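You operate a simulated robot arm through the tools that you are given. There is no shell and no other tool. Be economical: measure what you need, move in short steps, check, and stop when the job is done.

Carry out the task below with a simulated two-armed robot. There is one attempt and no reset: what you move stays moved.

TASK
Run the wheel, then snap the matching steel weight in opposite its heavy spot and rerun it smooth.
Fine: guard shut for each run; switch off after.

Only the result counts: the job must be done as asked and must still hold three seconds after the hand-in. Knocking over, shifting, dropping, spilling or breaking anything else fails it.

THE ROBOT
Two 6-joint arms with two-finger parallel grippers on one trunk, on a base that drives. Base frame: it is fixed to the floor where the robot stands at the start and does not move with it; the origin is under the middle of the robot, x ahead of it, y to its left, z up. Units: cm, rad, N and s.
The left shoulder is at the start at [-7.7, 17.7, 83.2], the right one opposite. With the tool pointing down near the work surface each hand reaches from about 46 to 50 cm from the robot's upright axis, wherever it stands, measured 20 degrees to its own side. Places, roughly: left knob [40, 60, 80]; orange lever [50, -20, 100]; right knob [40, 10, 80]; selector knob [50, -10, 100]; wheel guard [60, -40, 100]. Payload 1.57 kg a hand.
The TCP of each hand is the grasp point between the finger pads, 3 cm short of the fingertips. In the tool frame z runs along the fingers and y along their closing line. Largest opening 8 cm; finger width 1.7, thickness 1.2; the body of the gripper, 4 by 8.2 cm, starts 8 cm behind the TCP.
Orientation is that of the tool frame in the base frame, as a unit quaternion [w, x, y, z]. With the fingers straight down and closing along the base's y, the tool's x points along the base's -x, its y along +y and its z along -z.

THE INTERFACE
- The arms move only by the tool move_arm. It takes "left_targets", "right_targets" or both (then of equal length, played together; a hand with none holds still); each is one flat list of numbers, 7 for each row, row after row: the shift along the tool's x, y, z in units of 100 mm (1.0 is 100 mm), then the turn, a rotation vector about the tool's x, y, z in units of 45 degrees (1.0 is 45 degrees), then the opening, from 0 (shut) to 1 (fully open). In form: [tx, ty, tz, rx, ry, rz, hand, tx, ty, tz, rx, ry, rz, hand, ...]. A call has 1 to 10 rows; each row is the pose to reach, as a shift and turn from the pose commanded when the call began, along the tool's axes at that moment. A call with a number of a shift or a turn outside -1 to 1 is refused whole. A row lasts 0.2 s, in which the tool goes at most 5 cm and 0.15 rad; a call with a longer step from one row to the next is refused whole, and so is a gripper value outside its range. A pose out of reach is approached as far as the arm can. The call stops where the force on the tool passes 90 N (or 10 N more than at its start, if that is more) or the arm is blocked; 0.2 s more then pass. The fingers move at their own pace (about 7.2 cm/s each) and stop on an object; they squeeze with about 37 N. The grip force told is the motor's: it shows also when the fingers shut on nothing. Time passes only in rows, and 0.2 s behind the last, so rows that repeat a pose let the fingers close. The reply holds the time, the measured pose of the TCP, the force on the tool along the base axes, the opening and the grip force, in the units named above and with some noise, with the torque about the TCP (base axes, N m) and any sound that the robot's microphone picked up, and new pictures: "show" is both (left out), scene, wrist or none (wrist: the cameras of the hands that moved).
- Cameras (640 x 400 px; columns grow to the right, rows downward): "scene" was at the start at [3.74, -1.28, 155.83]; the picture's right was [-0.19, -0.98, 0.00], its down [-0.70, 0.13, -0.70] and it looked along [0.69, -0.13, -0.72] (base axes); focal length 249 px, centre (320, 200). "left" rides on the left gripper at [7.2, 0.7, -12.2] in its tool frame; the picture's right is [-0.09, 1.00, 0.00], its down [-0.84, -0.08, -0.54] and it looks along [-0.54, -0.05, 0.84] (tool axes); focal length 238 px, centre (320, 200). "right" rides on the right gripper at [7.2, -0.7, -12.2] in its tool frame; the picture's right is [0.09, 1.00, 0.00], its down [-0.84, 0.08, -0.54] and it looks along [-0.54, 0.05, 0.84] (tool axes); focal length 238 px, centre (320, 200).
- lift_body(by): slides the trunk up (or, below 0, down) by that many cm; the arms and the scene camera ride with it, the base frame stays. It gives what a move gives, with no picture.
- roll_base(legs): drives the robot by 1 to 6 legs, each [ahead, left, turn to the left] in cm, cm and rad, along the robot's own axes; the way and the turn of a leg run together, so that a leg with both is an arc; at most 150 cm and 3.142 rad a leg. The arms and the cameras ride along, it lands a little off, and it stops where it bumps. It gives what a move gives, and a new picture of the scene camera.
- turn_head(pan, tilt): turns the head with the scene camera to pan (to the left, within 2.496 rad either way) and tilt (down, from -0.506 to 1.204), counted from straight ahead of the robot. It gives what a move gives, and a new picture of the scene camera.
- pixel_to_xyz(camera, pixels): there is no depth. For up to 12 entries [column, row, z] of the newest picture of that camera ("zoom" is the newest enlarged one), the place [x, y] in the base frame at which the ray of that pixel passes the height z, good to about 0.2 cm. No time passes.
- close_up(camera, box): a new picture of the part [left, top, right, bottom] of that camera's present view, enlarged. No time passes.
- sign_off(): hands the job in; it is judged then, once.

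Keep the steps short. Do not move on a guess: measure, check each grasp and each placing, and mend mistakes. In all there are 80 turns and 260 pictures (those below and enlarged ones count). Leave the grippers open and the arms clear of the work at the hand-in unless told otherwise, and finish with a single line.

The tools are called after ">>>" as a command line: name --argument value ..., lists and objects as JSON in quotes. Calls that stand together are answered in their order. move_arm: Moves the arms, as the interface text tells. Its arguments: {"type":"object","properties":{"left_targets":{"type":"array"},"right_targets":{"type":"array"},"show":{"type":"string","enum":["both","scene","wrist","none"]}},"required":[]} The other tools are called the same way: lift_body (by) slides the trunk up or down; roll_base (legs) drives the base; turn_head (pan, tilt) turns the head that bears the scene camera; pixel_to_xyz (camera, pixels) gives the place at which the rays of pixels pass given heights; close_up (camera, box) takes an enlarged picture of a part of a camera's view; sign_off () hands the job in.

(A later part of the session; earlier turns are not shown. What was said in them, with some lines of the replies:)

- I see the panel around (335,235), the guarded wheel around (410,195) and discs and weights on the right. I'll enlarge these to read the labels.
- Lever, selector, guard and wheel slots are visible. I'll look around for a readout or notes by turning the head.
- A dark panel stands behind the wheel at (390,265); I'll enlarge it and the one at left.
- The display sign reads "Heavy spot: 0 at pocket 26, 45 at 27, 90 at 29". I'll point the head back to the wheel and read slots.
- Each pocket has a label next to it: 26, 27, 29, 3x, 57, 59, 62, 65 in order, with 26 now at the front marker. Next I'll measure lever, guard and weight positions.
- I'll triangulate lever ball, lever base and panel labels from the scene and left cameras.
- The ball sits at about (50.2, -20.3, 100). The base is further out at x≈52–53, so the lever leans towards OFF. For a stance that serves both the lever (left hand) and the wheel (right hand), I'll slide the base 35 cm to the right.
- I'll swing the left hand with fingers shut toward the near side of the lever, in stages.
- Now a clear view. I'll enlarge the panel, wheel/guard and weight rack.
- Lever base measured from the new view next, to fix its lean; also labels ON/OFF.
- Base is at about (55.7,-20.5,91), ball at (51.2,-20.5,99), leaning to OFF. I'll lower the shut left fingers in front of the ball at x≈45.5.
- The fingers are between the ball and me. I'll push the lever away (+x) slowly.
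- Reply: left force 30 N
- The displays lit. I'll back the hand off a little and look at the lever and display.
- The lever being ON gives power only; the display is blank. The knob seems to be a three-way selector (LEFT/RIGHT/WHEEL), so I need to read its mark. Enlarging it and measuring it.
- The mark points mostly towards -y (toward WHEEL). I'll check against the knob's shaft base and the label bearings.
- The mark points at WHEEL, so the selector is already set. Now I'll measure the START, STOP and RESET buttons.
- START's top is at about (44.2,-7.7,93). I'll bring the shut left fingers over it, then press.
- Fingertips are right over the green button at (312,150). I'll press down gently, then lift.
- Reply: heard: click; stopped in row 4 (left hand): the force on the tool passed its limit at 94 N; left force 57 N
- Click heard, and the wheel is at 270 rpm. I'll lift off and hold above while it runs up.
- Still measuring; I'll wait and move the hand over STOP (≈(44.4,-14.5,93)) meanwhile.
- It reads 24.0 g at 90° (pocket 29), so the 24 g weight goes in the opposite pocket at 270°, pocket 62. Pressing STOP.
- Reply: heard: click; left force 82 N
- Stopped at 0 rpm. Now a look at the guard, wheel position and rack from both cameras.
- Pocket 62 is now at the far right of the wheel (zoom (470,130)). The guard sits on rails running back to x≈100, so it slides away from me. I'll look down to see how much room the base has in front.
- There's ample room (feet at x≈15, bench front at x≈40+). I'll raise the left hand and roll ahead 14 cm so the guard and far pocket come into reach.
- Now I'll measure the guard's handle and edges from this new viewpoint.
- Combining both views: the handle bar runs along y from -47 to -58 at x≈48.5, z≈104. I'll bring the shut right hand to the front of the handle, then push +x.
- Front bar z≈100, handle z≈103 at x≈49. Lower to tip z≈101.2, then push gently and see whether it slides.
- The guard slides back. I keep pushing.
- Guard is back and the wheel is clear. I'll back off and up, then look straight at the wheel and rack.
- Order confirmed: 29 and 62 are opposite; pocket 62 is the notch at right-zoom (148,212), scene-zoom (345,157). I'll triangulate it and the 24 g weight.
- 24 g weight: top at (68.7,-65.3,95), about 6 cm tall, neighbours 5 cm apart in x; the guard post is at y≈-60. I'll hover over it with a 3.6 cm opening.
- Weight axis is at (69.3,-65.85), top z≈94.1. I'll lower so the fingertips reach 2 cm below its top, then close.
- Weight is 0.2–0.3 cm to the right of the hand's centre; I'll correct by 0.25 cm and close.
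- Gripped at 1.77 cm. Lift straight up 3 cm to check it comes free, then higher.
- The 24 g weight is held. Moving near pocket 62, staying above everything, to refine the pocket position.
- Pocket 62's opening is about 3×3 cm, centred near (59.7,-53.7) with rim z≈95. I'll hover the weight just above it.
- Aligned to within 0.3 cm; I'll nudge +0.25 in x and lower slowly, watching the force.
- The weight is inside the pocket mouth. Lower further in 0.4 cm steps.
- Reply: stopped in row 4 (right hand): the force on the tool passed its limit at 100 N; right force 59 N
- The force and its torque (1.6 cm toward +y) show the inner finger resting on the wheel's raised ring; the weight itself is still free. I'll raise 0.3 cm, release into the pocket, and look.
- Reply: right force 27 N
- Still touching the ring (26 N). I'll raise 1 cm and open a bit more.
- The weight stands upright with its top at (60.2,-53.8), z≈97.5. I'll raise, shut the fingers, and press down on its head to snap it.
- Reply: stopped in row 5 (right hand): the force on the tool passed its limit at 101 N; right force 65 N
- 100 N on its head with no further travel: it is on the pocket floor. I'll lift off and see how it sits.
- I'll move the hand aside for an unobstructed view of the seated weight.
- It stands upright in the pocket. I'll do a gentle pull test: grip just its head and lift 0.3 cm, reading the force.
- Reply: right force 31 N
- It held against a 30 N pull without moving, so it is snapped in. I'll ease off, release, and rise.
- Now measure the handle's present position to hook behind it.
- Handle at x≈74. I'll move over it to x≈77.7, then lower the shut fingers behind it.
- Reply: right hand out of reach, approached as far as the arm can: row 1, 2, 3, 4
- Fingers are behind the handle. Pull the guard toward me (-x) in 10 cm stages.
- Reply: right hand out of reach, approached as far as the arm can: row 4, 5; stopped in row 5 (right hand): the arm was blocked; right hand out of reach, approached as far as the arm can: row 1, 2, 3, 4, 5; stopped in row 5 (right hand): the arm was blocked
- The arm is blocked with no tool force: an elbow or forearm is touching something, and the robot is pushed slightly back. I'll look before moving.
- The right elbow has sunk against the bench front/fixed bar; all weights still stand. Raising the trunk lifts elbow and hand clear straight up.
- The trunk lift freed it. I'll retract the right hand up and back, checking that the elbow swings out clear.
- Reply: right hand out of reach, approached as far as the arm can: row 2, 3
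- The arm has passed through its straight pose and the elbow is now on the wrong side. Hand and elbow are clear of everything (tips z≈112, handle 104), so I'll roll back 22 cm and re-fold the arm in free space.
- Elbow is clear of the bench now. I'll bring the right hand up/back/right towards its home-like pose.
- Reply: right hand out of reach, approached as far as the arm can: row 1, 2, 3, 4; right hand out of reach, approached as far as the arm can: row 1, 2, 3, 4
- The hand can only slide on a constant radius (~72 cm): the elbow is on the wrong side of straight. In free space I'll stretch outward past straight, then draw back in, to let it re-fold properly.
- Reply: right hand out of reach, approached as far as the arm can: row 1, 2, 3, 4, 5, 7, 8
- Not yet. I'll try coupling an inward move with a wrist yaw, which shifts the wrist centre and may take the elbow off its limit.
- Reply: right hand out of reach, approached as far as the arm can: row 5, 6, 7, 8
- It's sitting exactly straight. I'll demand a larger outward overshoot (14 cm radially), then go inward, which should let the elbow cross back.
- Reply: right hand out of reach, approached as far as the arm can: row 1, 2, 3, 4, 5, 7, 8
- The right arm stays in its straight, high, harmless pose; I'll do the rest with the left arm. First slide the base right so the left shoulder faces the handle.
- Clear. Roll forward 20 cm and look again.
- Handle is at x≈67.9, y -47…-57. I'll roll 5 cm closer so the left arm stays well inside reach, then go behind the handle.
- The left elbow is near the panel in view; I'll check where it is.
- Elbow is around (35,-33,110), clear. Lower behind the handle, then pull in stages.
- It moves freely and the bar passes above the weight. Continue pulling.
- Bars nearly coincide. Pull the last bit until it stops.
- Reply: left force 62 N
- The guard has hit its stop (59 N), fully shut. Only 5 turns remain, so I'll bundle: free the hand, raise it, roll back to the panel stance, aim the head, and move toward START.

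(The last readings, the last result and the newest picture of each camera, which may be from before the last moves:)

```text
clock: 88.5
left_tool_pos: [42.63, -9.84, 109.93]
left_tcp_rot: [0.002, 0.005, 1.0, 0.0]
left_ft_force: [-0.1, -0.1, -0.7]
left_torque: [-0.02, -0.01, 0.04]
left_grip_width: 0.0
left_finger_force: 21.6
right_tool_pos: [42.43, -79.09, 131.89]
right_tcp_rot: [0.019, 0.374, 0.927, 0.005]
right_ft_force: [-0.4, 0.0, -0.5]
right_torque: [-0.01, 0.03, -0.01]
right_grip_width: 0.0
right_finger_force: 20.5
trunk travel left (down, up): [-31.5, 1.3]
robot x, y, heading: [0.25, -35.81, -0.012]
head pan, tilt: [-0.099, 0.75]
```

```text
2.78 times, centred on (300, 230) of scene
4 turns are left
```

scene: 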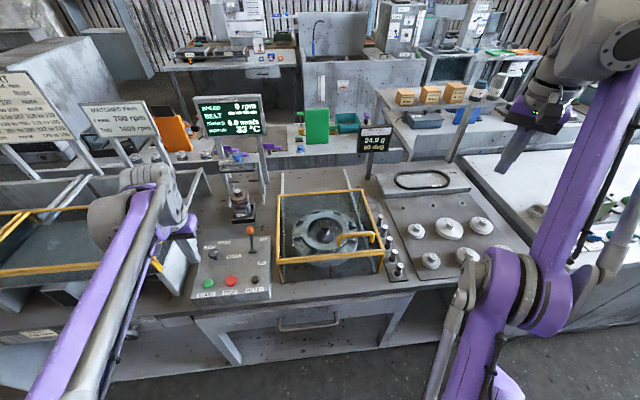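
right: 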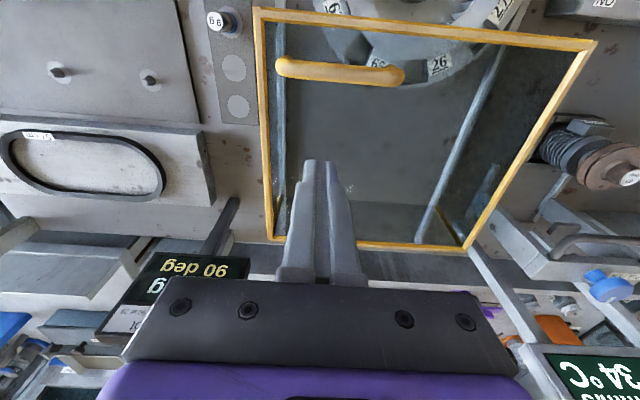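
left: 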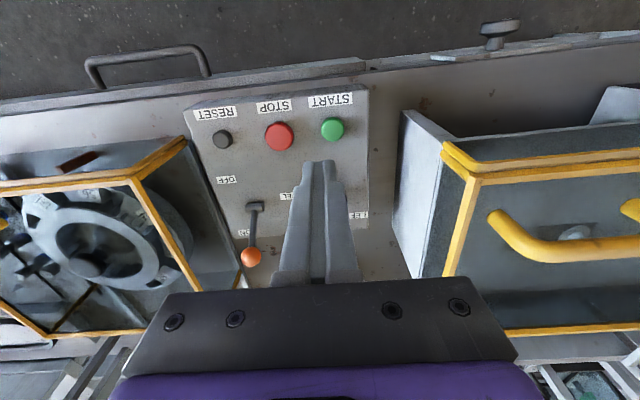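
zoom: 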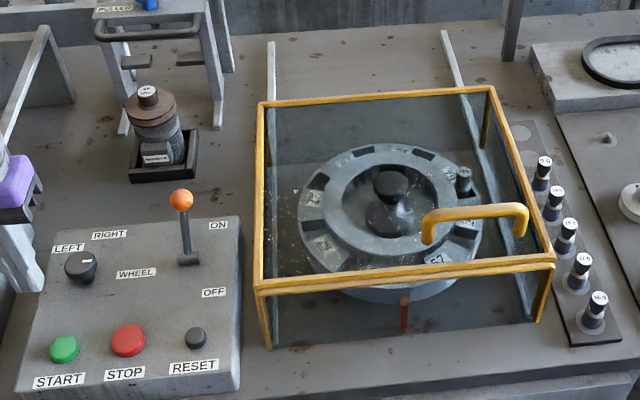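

Guard shut, weight seated, display stopped. Now: position over START, press, lift and move over STOP while it runs up, then read the displays.

>>> move_arm --left_targets '[-0.17, 0.21, 0.25, 0, 0, 0, 0, -0.17, 0.21, 0.6, 0, 0, 0, 0, -0.17, 0.21, 0.95, 0, 0, 0, 0]' --show "none"

>>> move_arm --left_targets '[0, 0, 0.28, 0, 0, 0, 0, 0, 0, 0.38, 0, 0, 0, 0, 0, 0, 0.43, 0, 0, 0, 0, 0, 0, 0.48, 0, 0, 0, 0, 0, 0, 0.52, 0, 0, 0, 0]' --show "scene"

>>> move_arm --left_targets '[0, 0, -0.3, 0, 0, 0, 0, 0, 0, -0.6, 0, 0, 0, 0, 0, -0.35, -0.6, 0, 0, 0, 0, 0, -0.67, -0.6, 0, 0, 0, 0, 0, -0.67, -0.6, 0, 0, 0, 0, 0, -0.67, -0.6, 0, 0, 0, 0, 0, -0.67, -0.6, 0, 0, 0, 0, 0, -0.67, -0.6, 0, 0, 0, 0, 0, -0.67, -0.6, 0, 0, 0, 0, 0, -0.67, -0.6, 0, 0, 0, 0]' --show "none"

>>> move_arm --left_targets '[0, 0, 0, 0, 0, 0, 0, 0, 0, 0, 0, 0, 0, 0, 0, 0, 0, 0, 0, 0, 0, 0, 0, 0, 0, 0, 0, 0, 0, 0, 0, 0, 0, 0, 0, 0, 0, 0, 0, 0, 0, 0, 0, 0, 0, 0, 0, 0, 0, 0, 0, 0, 0, 0, 0, 0, 0, 0, 0, 0, 0, 0, 0, 0, 0, 0, 0, 0, 0, 0]'

>>> close_up --camera "scene" --box '[345, 115, 405, 155]'

>>> close_up --camera "scene" --box '[185, 85, 275, 155]'

>>> close_up --camera "left" --box '[200, 80, 440, 240]'

```text
clock: 89.3
left_tool_pos: [44.18, -7.82, 100.44]
left_tcp_rot: [0.001, 0.006, 1.0, 0.001]
left_ft_force: [-0.6, 1.1, -0.8]
left_torque: [0.03, 0.02, 0.01]
left_grip_width: 0.0
left_finger_force: 21.4
right_tool_pos: [42.23, -79.19, 131.76]
right_tcp_rot: [0.02, 0.374, 0.927, 0.005]
right_ft_force: [-0.9, -0.1, 0.4]
right_torque: [-0.02, 0.0, 0.0]
right_grip_width: 0.02
right_finger_force: 21.6
trunk travel left (down, up): [-31.5, 1.3]
robot x, y, heading: [0.12, -35.59, -0.013]
head pan, tilt: [-0.099, 0.75]
```

```text
clock: 90.7
left_tool_pos: [44.23, -7.49, 95.98]
left_tcp_rot: [0.006, 0.005, 1.0, 0.004]
left_ft_force: [0.2, 3.3, 65.8]
left_torque: [-0.14, 0.37, -0.26]
left_grip_width: 0.01
left_finger_force: 21.5
right_tool_pos: [41.83, -79.44, 131.9]
right_tcp_rot: [0.021, 0.373, 0.927, 0.007]
right_ft_force: [-0.5, -0.6, 0.0]
right_torque: [-0.01, 0.0, -0.01]
right_grip_width: 0.0
right_finger_force: 21.6
trunk travel left (down, up): [-31.5, 1.3]
robot x, y, heading: [0.01, -35.5, -0.014]
head pan, tilt: [-0.099, 0.75]
heard: click
stopped in row 5 (left hand): the force on the tool passed its limit at 93 N (the readings are from after the stop); the commanded pose is now the measured one
```

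scene: 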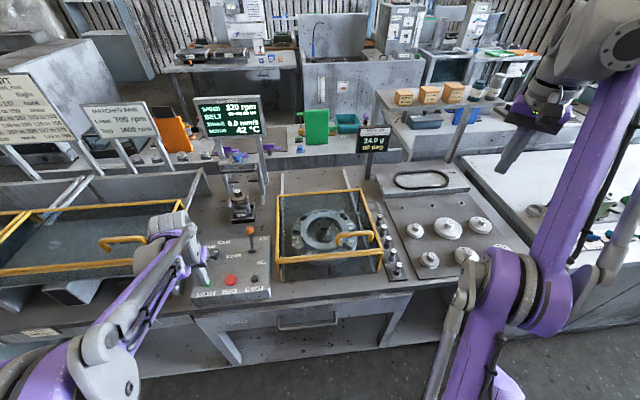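

```text
clock: 92.9
left_tool_pos: [44.16, -14.38, 101.53]
left_tcp_rot: [0.002, 0.006, 1.0, 0.002]
left_ft_force: [1.2, -0.4, 0.0]
left_torque: [0.01, 0.01, 0.02]
left_grip_width: 0.02
left_finger_force: 21.3
right_tool_pos: [42.19, -79.07, 131.88]
right_tcp_rot: [0.019, 0.373, 0.927, 0.006]
right_ft_force: [0.5, -0.3, 0.6]
right_torque: [-0.01, 0.01, -0.01]
right_grip_width: 0.0
right_finger_force: 21.3
trunk travel left (down, up): [-31.5, 1.3]
robot x, y, heading: [0.15, -35.81, -0.011]
head pan, tilt: [-0.099, 0.75]
```

```text
clock: 95.1
left_tool_pos: [44.25, -14.47, 101.45]
left_tcp_rot: [0.002, 0.006, 1.0, 0.003]
left_ft_force: [-0.4, 0.5, 0.1]
left_torque: [-0.02, -0.02, 0.03]
left_grip_width: 0.01
left_finger_force: 21.2
right_tool_pos: [42.27, -79.1, 131.82]
right_tcp_rot: [0.019, 0.374, 0.927, 0.006]
right_ft_force: [-0.9, -1.1, -0.4]
right_torque: [0.01, -0.01, 0.03]
right_grip_width: 0.0
right_finger_force: 21.0
trunk travel left (down, up): [-31.5, 1.3]
robot x, y, heading: [0.32, -35.54, -0.012]
head pan, tilt: [-0.099, 0.75]
```

scene: 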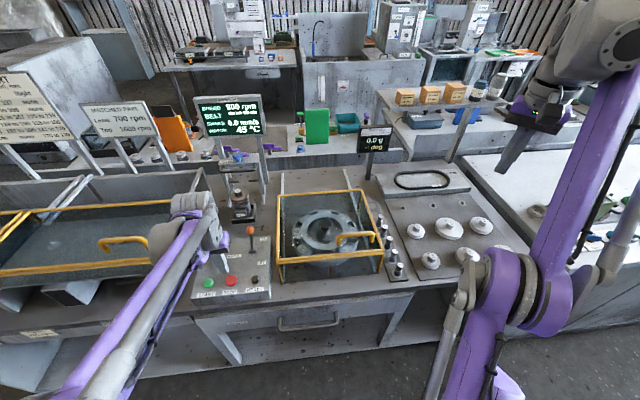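
left: 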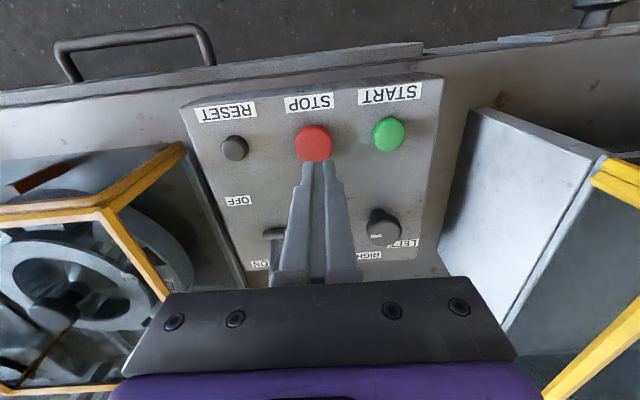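

```text
10.00 times, centred on (375, 135) of scene
```

zoom: 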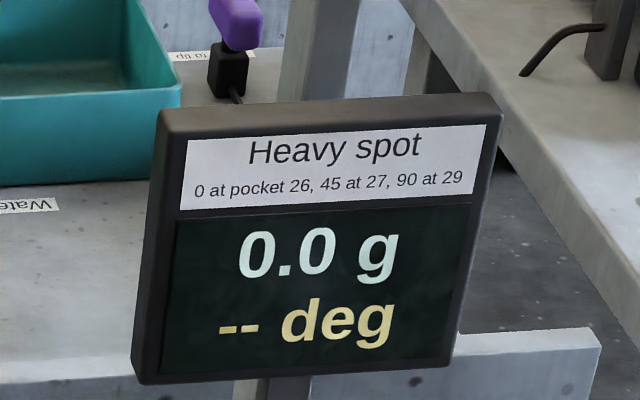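

```text
5.71 times, centred on (230, 120) of scene
```

zoom: 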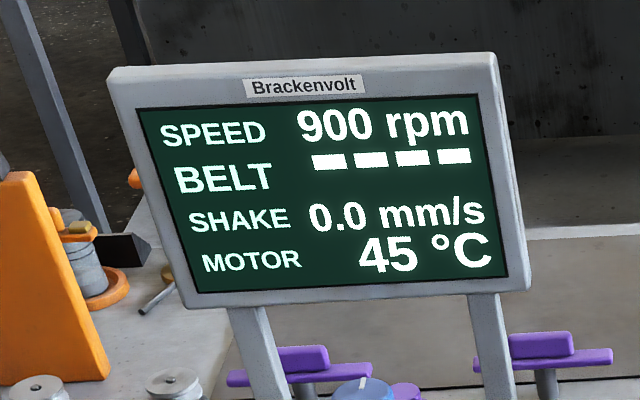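

```text
2.50 times, centred on (320, 160) of left
3 turns are left
```

zoom: 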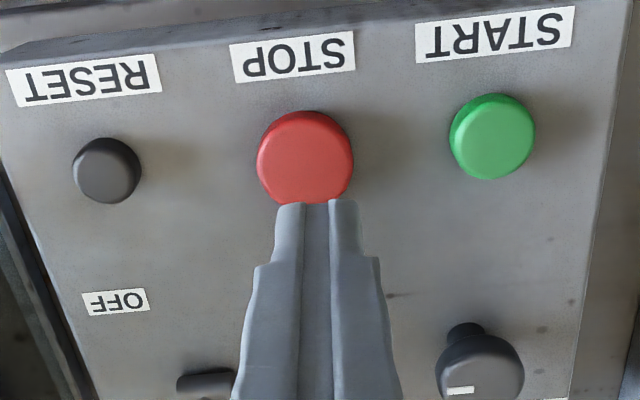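

The rerun reads 0.0 g and 0.0 mm/s at 900 rpm. Next in one go: press STOP, lift and wait, roll 8 cm nearer, go behind the lever ball (≈(57.9,-20.5,99.5) by the last view), pull it to OFF, retreat, open both grippers and check.

>>> move_arm --left_targets '[0, 0, 0.3, 0, 0, 0, 0, 0, 0, 0.48, 0, 0, 0, 0, 0, 0, 0.56, 0, 0, 0, 0, 0, 0, 0.6, 0, 0, 0, 0]' --show "none"

>>> move_arm --left_targets '[0, 0, -0.4, 0, 0, 0, 0, 0, 0, -0.8, 0, 0, 0, 0, 0, 0, -1.0, 0, 0, 0, 0, 0, 0, -1.0, 0, 0, 0, 0, 0, 0, -1.0, 0, 0, 0, 0, 0, 0, -1.0, 0, 0, 0, 0, 0, 0, -1.0, 0, 0, 0, 0, 0, 0, -1.0, 0, 0, 0, 0]' --show "scene"

>>> roll_base --legs '[[8, 0, 0]]'

>>> move_arm --left_targets '[-0.33, -0.2, 0, 0, 0, 0, 0, -0.67, -0.41, 0, 0, 0, 0, 0, -1.0, -0.61, 0, 0, 0, 0, 0, -1.0, -0.61, 0, 0, 0, 0, 0]' --show "wrist"

>>> move_arm --left_targets '[0, 0, 0.3, 0, 0, 0, 0, 0, 0, 0.56, 0, 0, 0, 0, 0.2, 0, 0.56, 0, 0, 0, 0, 0.35, 0, 0.56, 0, 0, 0, 0, 0.5, 0, 0.56, 0, 0, 0, 0, 0.65, 0, 0.56, 0, 0, 0, 0, 0.8, 0, 0.56, 0, 0, 0, 0, 0.9, 0, 0.56, 0, 0, 0, 0, 0.98, 0, 0.56, 0, 0, 0, 0]'

>>> move_arm --left_targets '[-0.15, 0, 0, 0, 0, 0, 0, -0.15, 0, -0.4, 0, 0, 0, 0, -0.15, 0, -0.8, 0, 0, 0, 0, -0.1, 0, -1.0, 0, 0, 0, 0]' --show "none"

>>> roll_base --legs '[[-16, 0, 0]]'

>>> move_arm --left_targets '[0, 0, 0, 0, 0, 0, 1, 0, 0, 0, 0, 0, 0, 1, 0, 0, 0, 0, 0, 0, 1, 0, 0, 0, 0, 0, 0, 1]' --right_targets '[0, 0, 0, 0, 0, 0, 1, 0, 0, 0, 0, 0, 0, 1, 0, 0, 0, 0, 0, 0, 1, 0, 0, 0, 0, 0, 0, 1]' --show "both"

>>> close_up --camera "scene" --box '[180, 80, 420, 260]'

>>> close_up --camera "left" --box '[160, 20, 480, 240]'

```text
clock: 96.1
left_tool_pos: [44.39, -14.33, 95.88]
left_tcp_rot: [0.007, 0.006, 1.0, 0.004]
left_ft_force: [14.8, 8.4, 79.9]
left_torque: [0.1, 0.04, -0.3]
left_grip_width: 0.01
left_finger_force: 21.6
right_tool_pos: [41.97, -79.25, 132.1]
right_tcp_rot: [0.021, 0.374, 0.927, 0.008]
right_ft_force: [0.0, -0.5, 0.9]
right_torque: [0.01, -0.04, -0.04]
right_grip_width: 0.03
right_finger_force: 21.2
trunk travel left (down, up): [-31.5, 1.3]
robot x, y, heading: [0.09, -35.75, -0.016]
head pan, tilt: [-0.099, 0.75]
heard: click
```

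```text
clock: 97.9
left_tool_pos: [44.23, -14.4, 105.38]
left_tcp_rot: [0.002, 0.006, 1.0, 0.001]
left_ft_force: [-0.2, -1.0, -0.5]
left_torque: [0.01, -0.03, 0.0]
left_grip_width: 0.01
left_finger_force: 21.0
right_tool_pos: [42.3, -79.18, 131.85]
right_tcp_rot: [0.02, 0.374, 0.927, 0.007]
right_ft_force: [-0.7, 0.7, 0.1]
right_torque: [0.0, 0.01, 0.03]
right_grip_width: 0.0
right_finger_force: 20.9
trunk travel left (down, up): [-31.5, 1.3]
robot x, y, heading: [-0.19, -35.82, -0.012]
head pan, tilt: [-0.099, 0.75]
```

scene: 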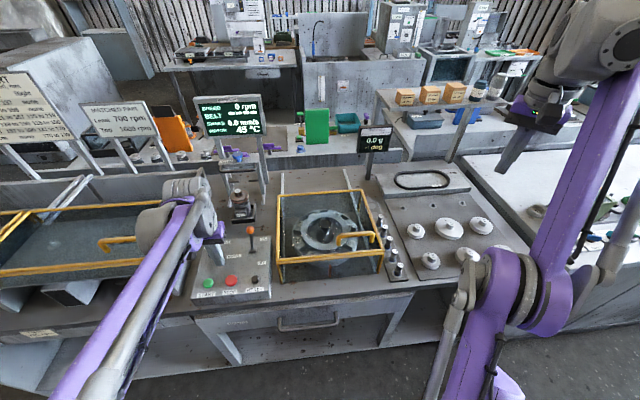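

```text
clock: 99.0
left_tool_pos: [52.05, -14.46, 105.33]
left_tcp_rot: [0.003, 0.006, 1.0, 0.003]
left_ft_force: [0.2, -0.7, -0.7]
left_torque: [0.01, 0.02, 0.02]
left_grip_width: 0.0
left_finger_force: 21.2
right_tool_pos: [50.13, -79.22, 131.86]
right_tcp_rot: [0.019, 0.375, 0.927, 0.005]
right_ft_force: [0.5, -0.2, -0.1]
right_torque: [0.01, 0.0, -0.01]
right_grip_width: 0.0
right_finger_force: 21.9
trunk travel left (down, up): [-31.5, 1.3]
robot x, y, heading: [7.85, -35.96, -0.013]
head pan, tilt: [-0.099, 0.75]
```

scene: 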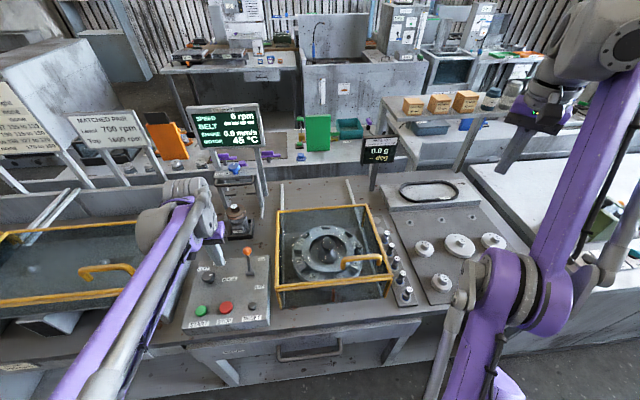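

```text
clock: 100.0
left_tool_pos: [62.32, -20.75, 105.54]
left_tcp_rot: [0.004, 0.005, 1.0, 0.003]
left_ft_force: [-0.4, 0.0, 0.5]
left_torque: [0.02, -0.01, -0.03]
left_grip_width: 0.01
left_finger_force: 21.5
right_tool_pos: [50.04, -79.28, 131.88]
right_tcp_rot: [0.019, 0.374, 0.927, 0.006]
right_ft_force: [-0.4, -0.1, -0.2]
right_torque: [0.01, -0.03, 0.02]
right_grip_width: 0.01
right_finger_force: 21.3
trunk travel left (down, up): [-31.5, 1.3]
robot x, y, heading: [8.34, -35.67, -0.017]
head pan, tilt: [-0.099, 0.75]
```

left: 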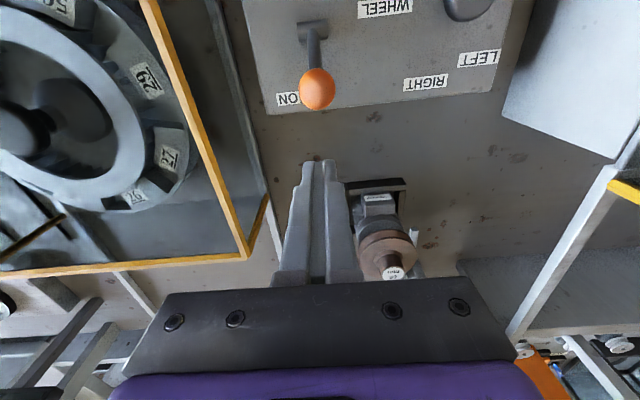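

```text
clock: 102.0
left_tool_pos: [53.59, -20.75, 99.66]
left_tcp_rot: [0.011, 0.007, 1.0, 0.003]
left_ft_force: [70.0, 2.4, 34.1]
left_torque: [0.26, -1.81, -0.12]
left_grip_width: 0.02
left_finger_force: 21.3
right_tool_pos: [50.92, -79.31, 131.76]
right_tcp_rot: [0.018, 0.374, 0.927, 0.005]
right_ft_force: [0.1, 0.9, -0.5]
right_torque: [0.0, 0.0, -0.04]
right_grip_width: 0.02
right_finger_force: 21.2
trunk travel left (down, up): [-31.5, 1.3]
robot x, y, heading: [8.1, -36.1, -0.013]
head pan, tilt: [-0.099, 0.75]
```

scene: 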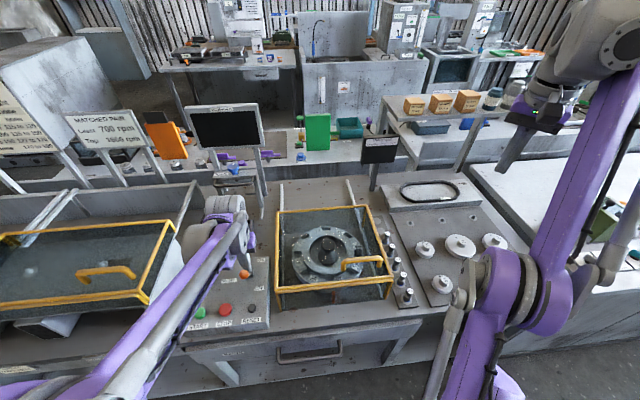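
left: 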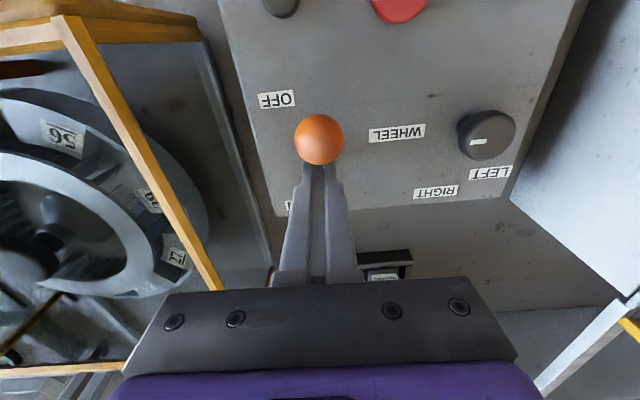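

```text
clock: 103.0
left_tool_pos: [53.39, -20.7, 109.45]
left_tcp_rot: [0.003, 0.006, 1.0, 0.002]
left_ft_force: [-1.2, -0.5, -0.1]
left_torque: [0.0, 0.0, -0.01]
left_grip_width: 0.0
left_finger_force: 21.2
right_tool_pos: [50.1, -79.25, 131.92]
right_tcp_rot: [0.02, 0.374, 0.927, 0.006]
right_ft_force: [-0.5, 0.7, -0.4]
right_torque: [0.02, -0.01, 0.0]
right_grip_width: 0.0
right_finger_force: 21.4
trunk travel left (down, up): [-31.5, 1.3]
robot x, y, heading: [8.58, -35.9, -0.013]
head pan, tilt: [-0.099, 0.75]
```

```text
clock: 104.4
left_tool_pos: [37.54, -20.4, 109.44]
left_tcp_rot: [0.002, 0.005, 1.0, 0.003]
left_ft_force: [-0.1, -0.1, -0.3]
left_torque: [0.01, 0.01, 0.01]
left_grip_width: 0.0
left_finger_force: 21.5
right_tool_pos: [34.53, -79.04, 131.92]
right_tcp_rot: [0.019, 0.373, 0.928, 0.006]
right_ft_force: [-0.9, -0.1, -0.9]
right_torque: [0.0, 0.0, -0.01]
right_grip_width: 0.0
right_finger_force: 21.3
trunk travel left (down, up): [-31.5, 1.3]
robot x, y, heading: [-7.84, -35.22, -0.013]
head pan, tilt: [-0.099, 0.75]
```

scene: 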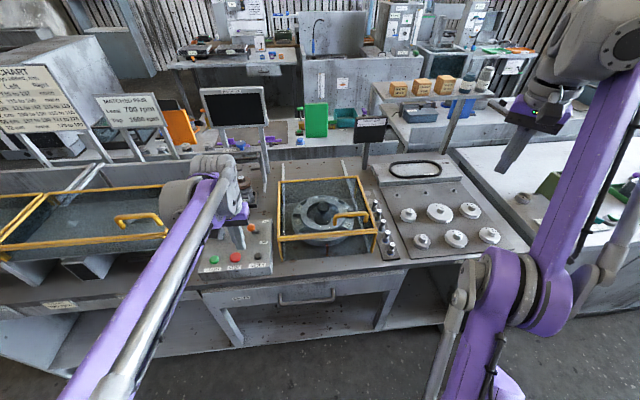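

```text
clock: 105.4
left_tool_pos: [37.52, -20.37, 109.36]
left_tcp_rot: [0.002, 0.004, 1.0, 0.003]
left_ft_force: [-0.3, 0.4, -0.5]
left_torque: [0.0, -0.03, 0.03]
left_grip_width: 8.0
left_finger_force: 0.1
right_tool_pos: [34.38, -78.99, 131.87]
right_tcp_rot: [0.019, 0.372, 0.928, 0.006]
right_ft_force: [-0.4, 0.2, -0.9]
right_torque: [0.03, -0.01, 0.02]
right_grip_width: 8.01
right_finger_force: 0.0
trunk travel left (down, up): [-31.5, 1.3]
robot x, y, heading: [-7.49, -35.8, -0.013]
head pan, tilt: [-0.099, 0.75]
```

scene: 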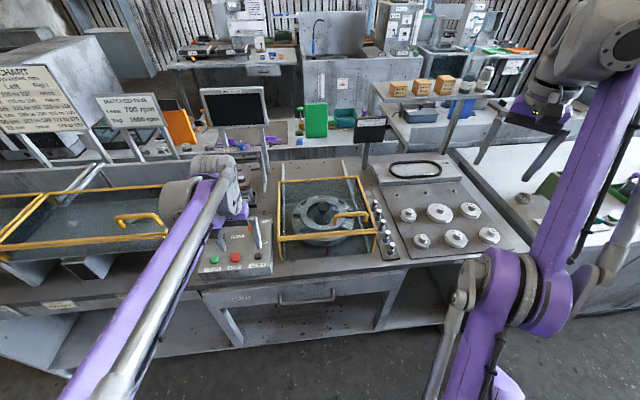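
right: 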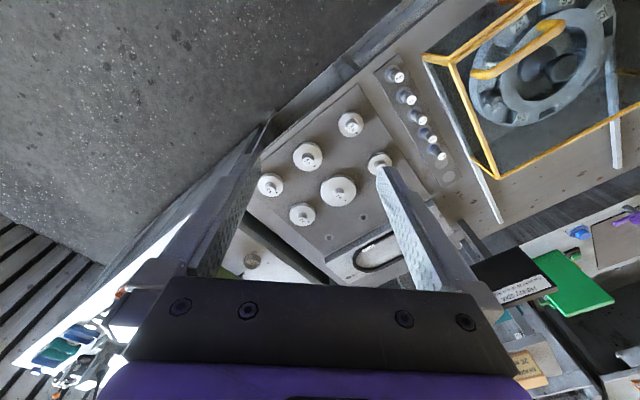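
left: 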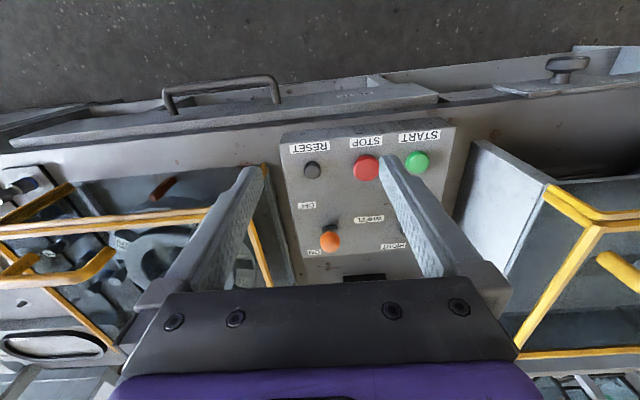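

```text
2.22 times, centred on (300, 170) of scene
```

zoom: 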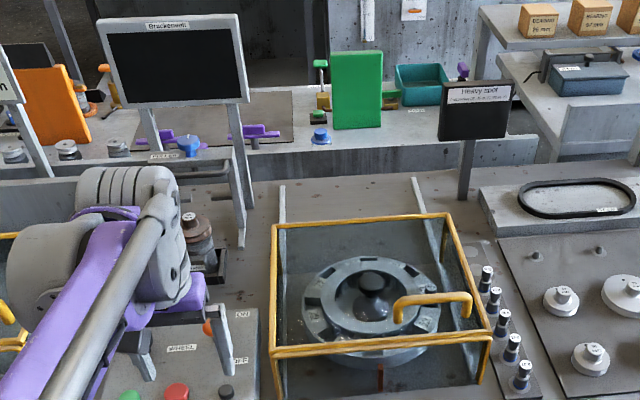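

```text
1.82 times, centred on (320, 130) of left
2 turns are left
```

zoom: 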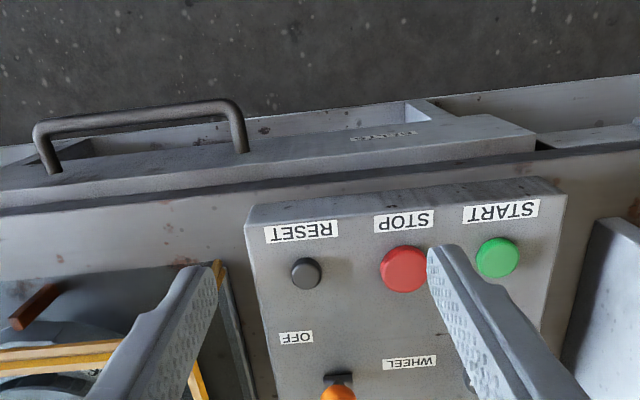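

Both displays are dark, the lever is at OFF, the guard is shut, both grippers are open and the arms are clear. Handing in.

>>> sign_off

```text
The job is handed in.
```

The wheel first read 24.0 g heavy at 90° (pocket 29), so I snapped the 24 g weight into pocket 62 opposite; the rerun read 0.0 g and 0.0 mm/s, the guard was shut for both runs, and the machine is switched off.
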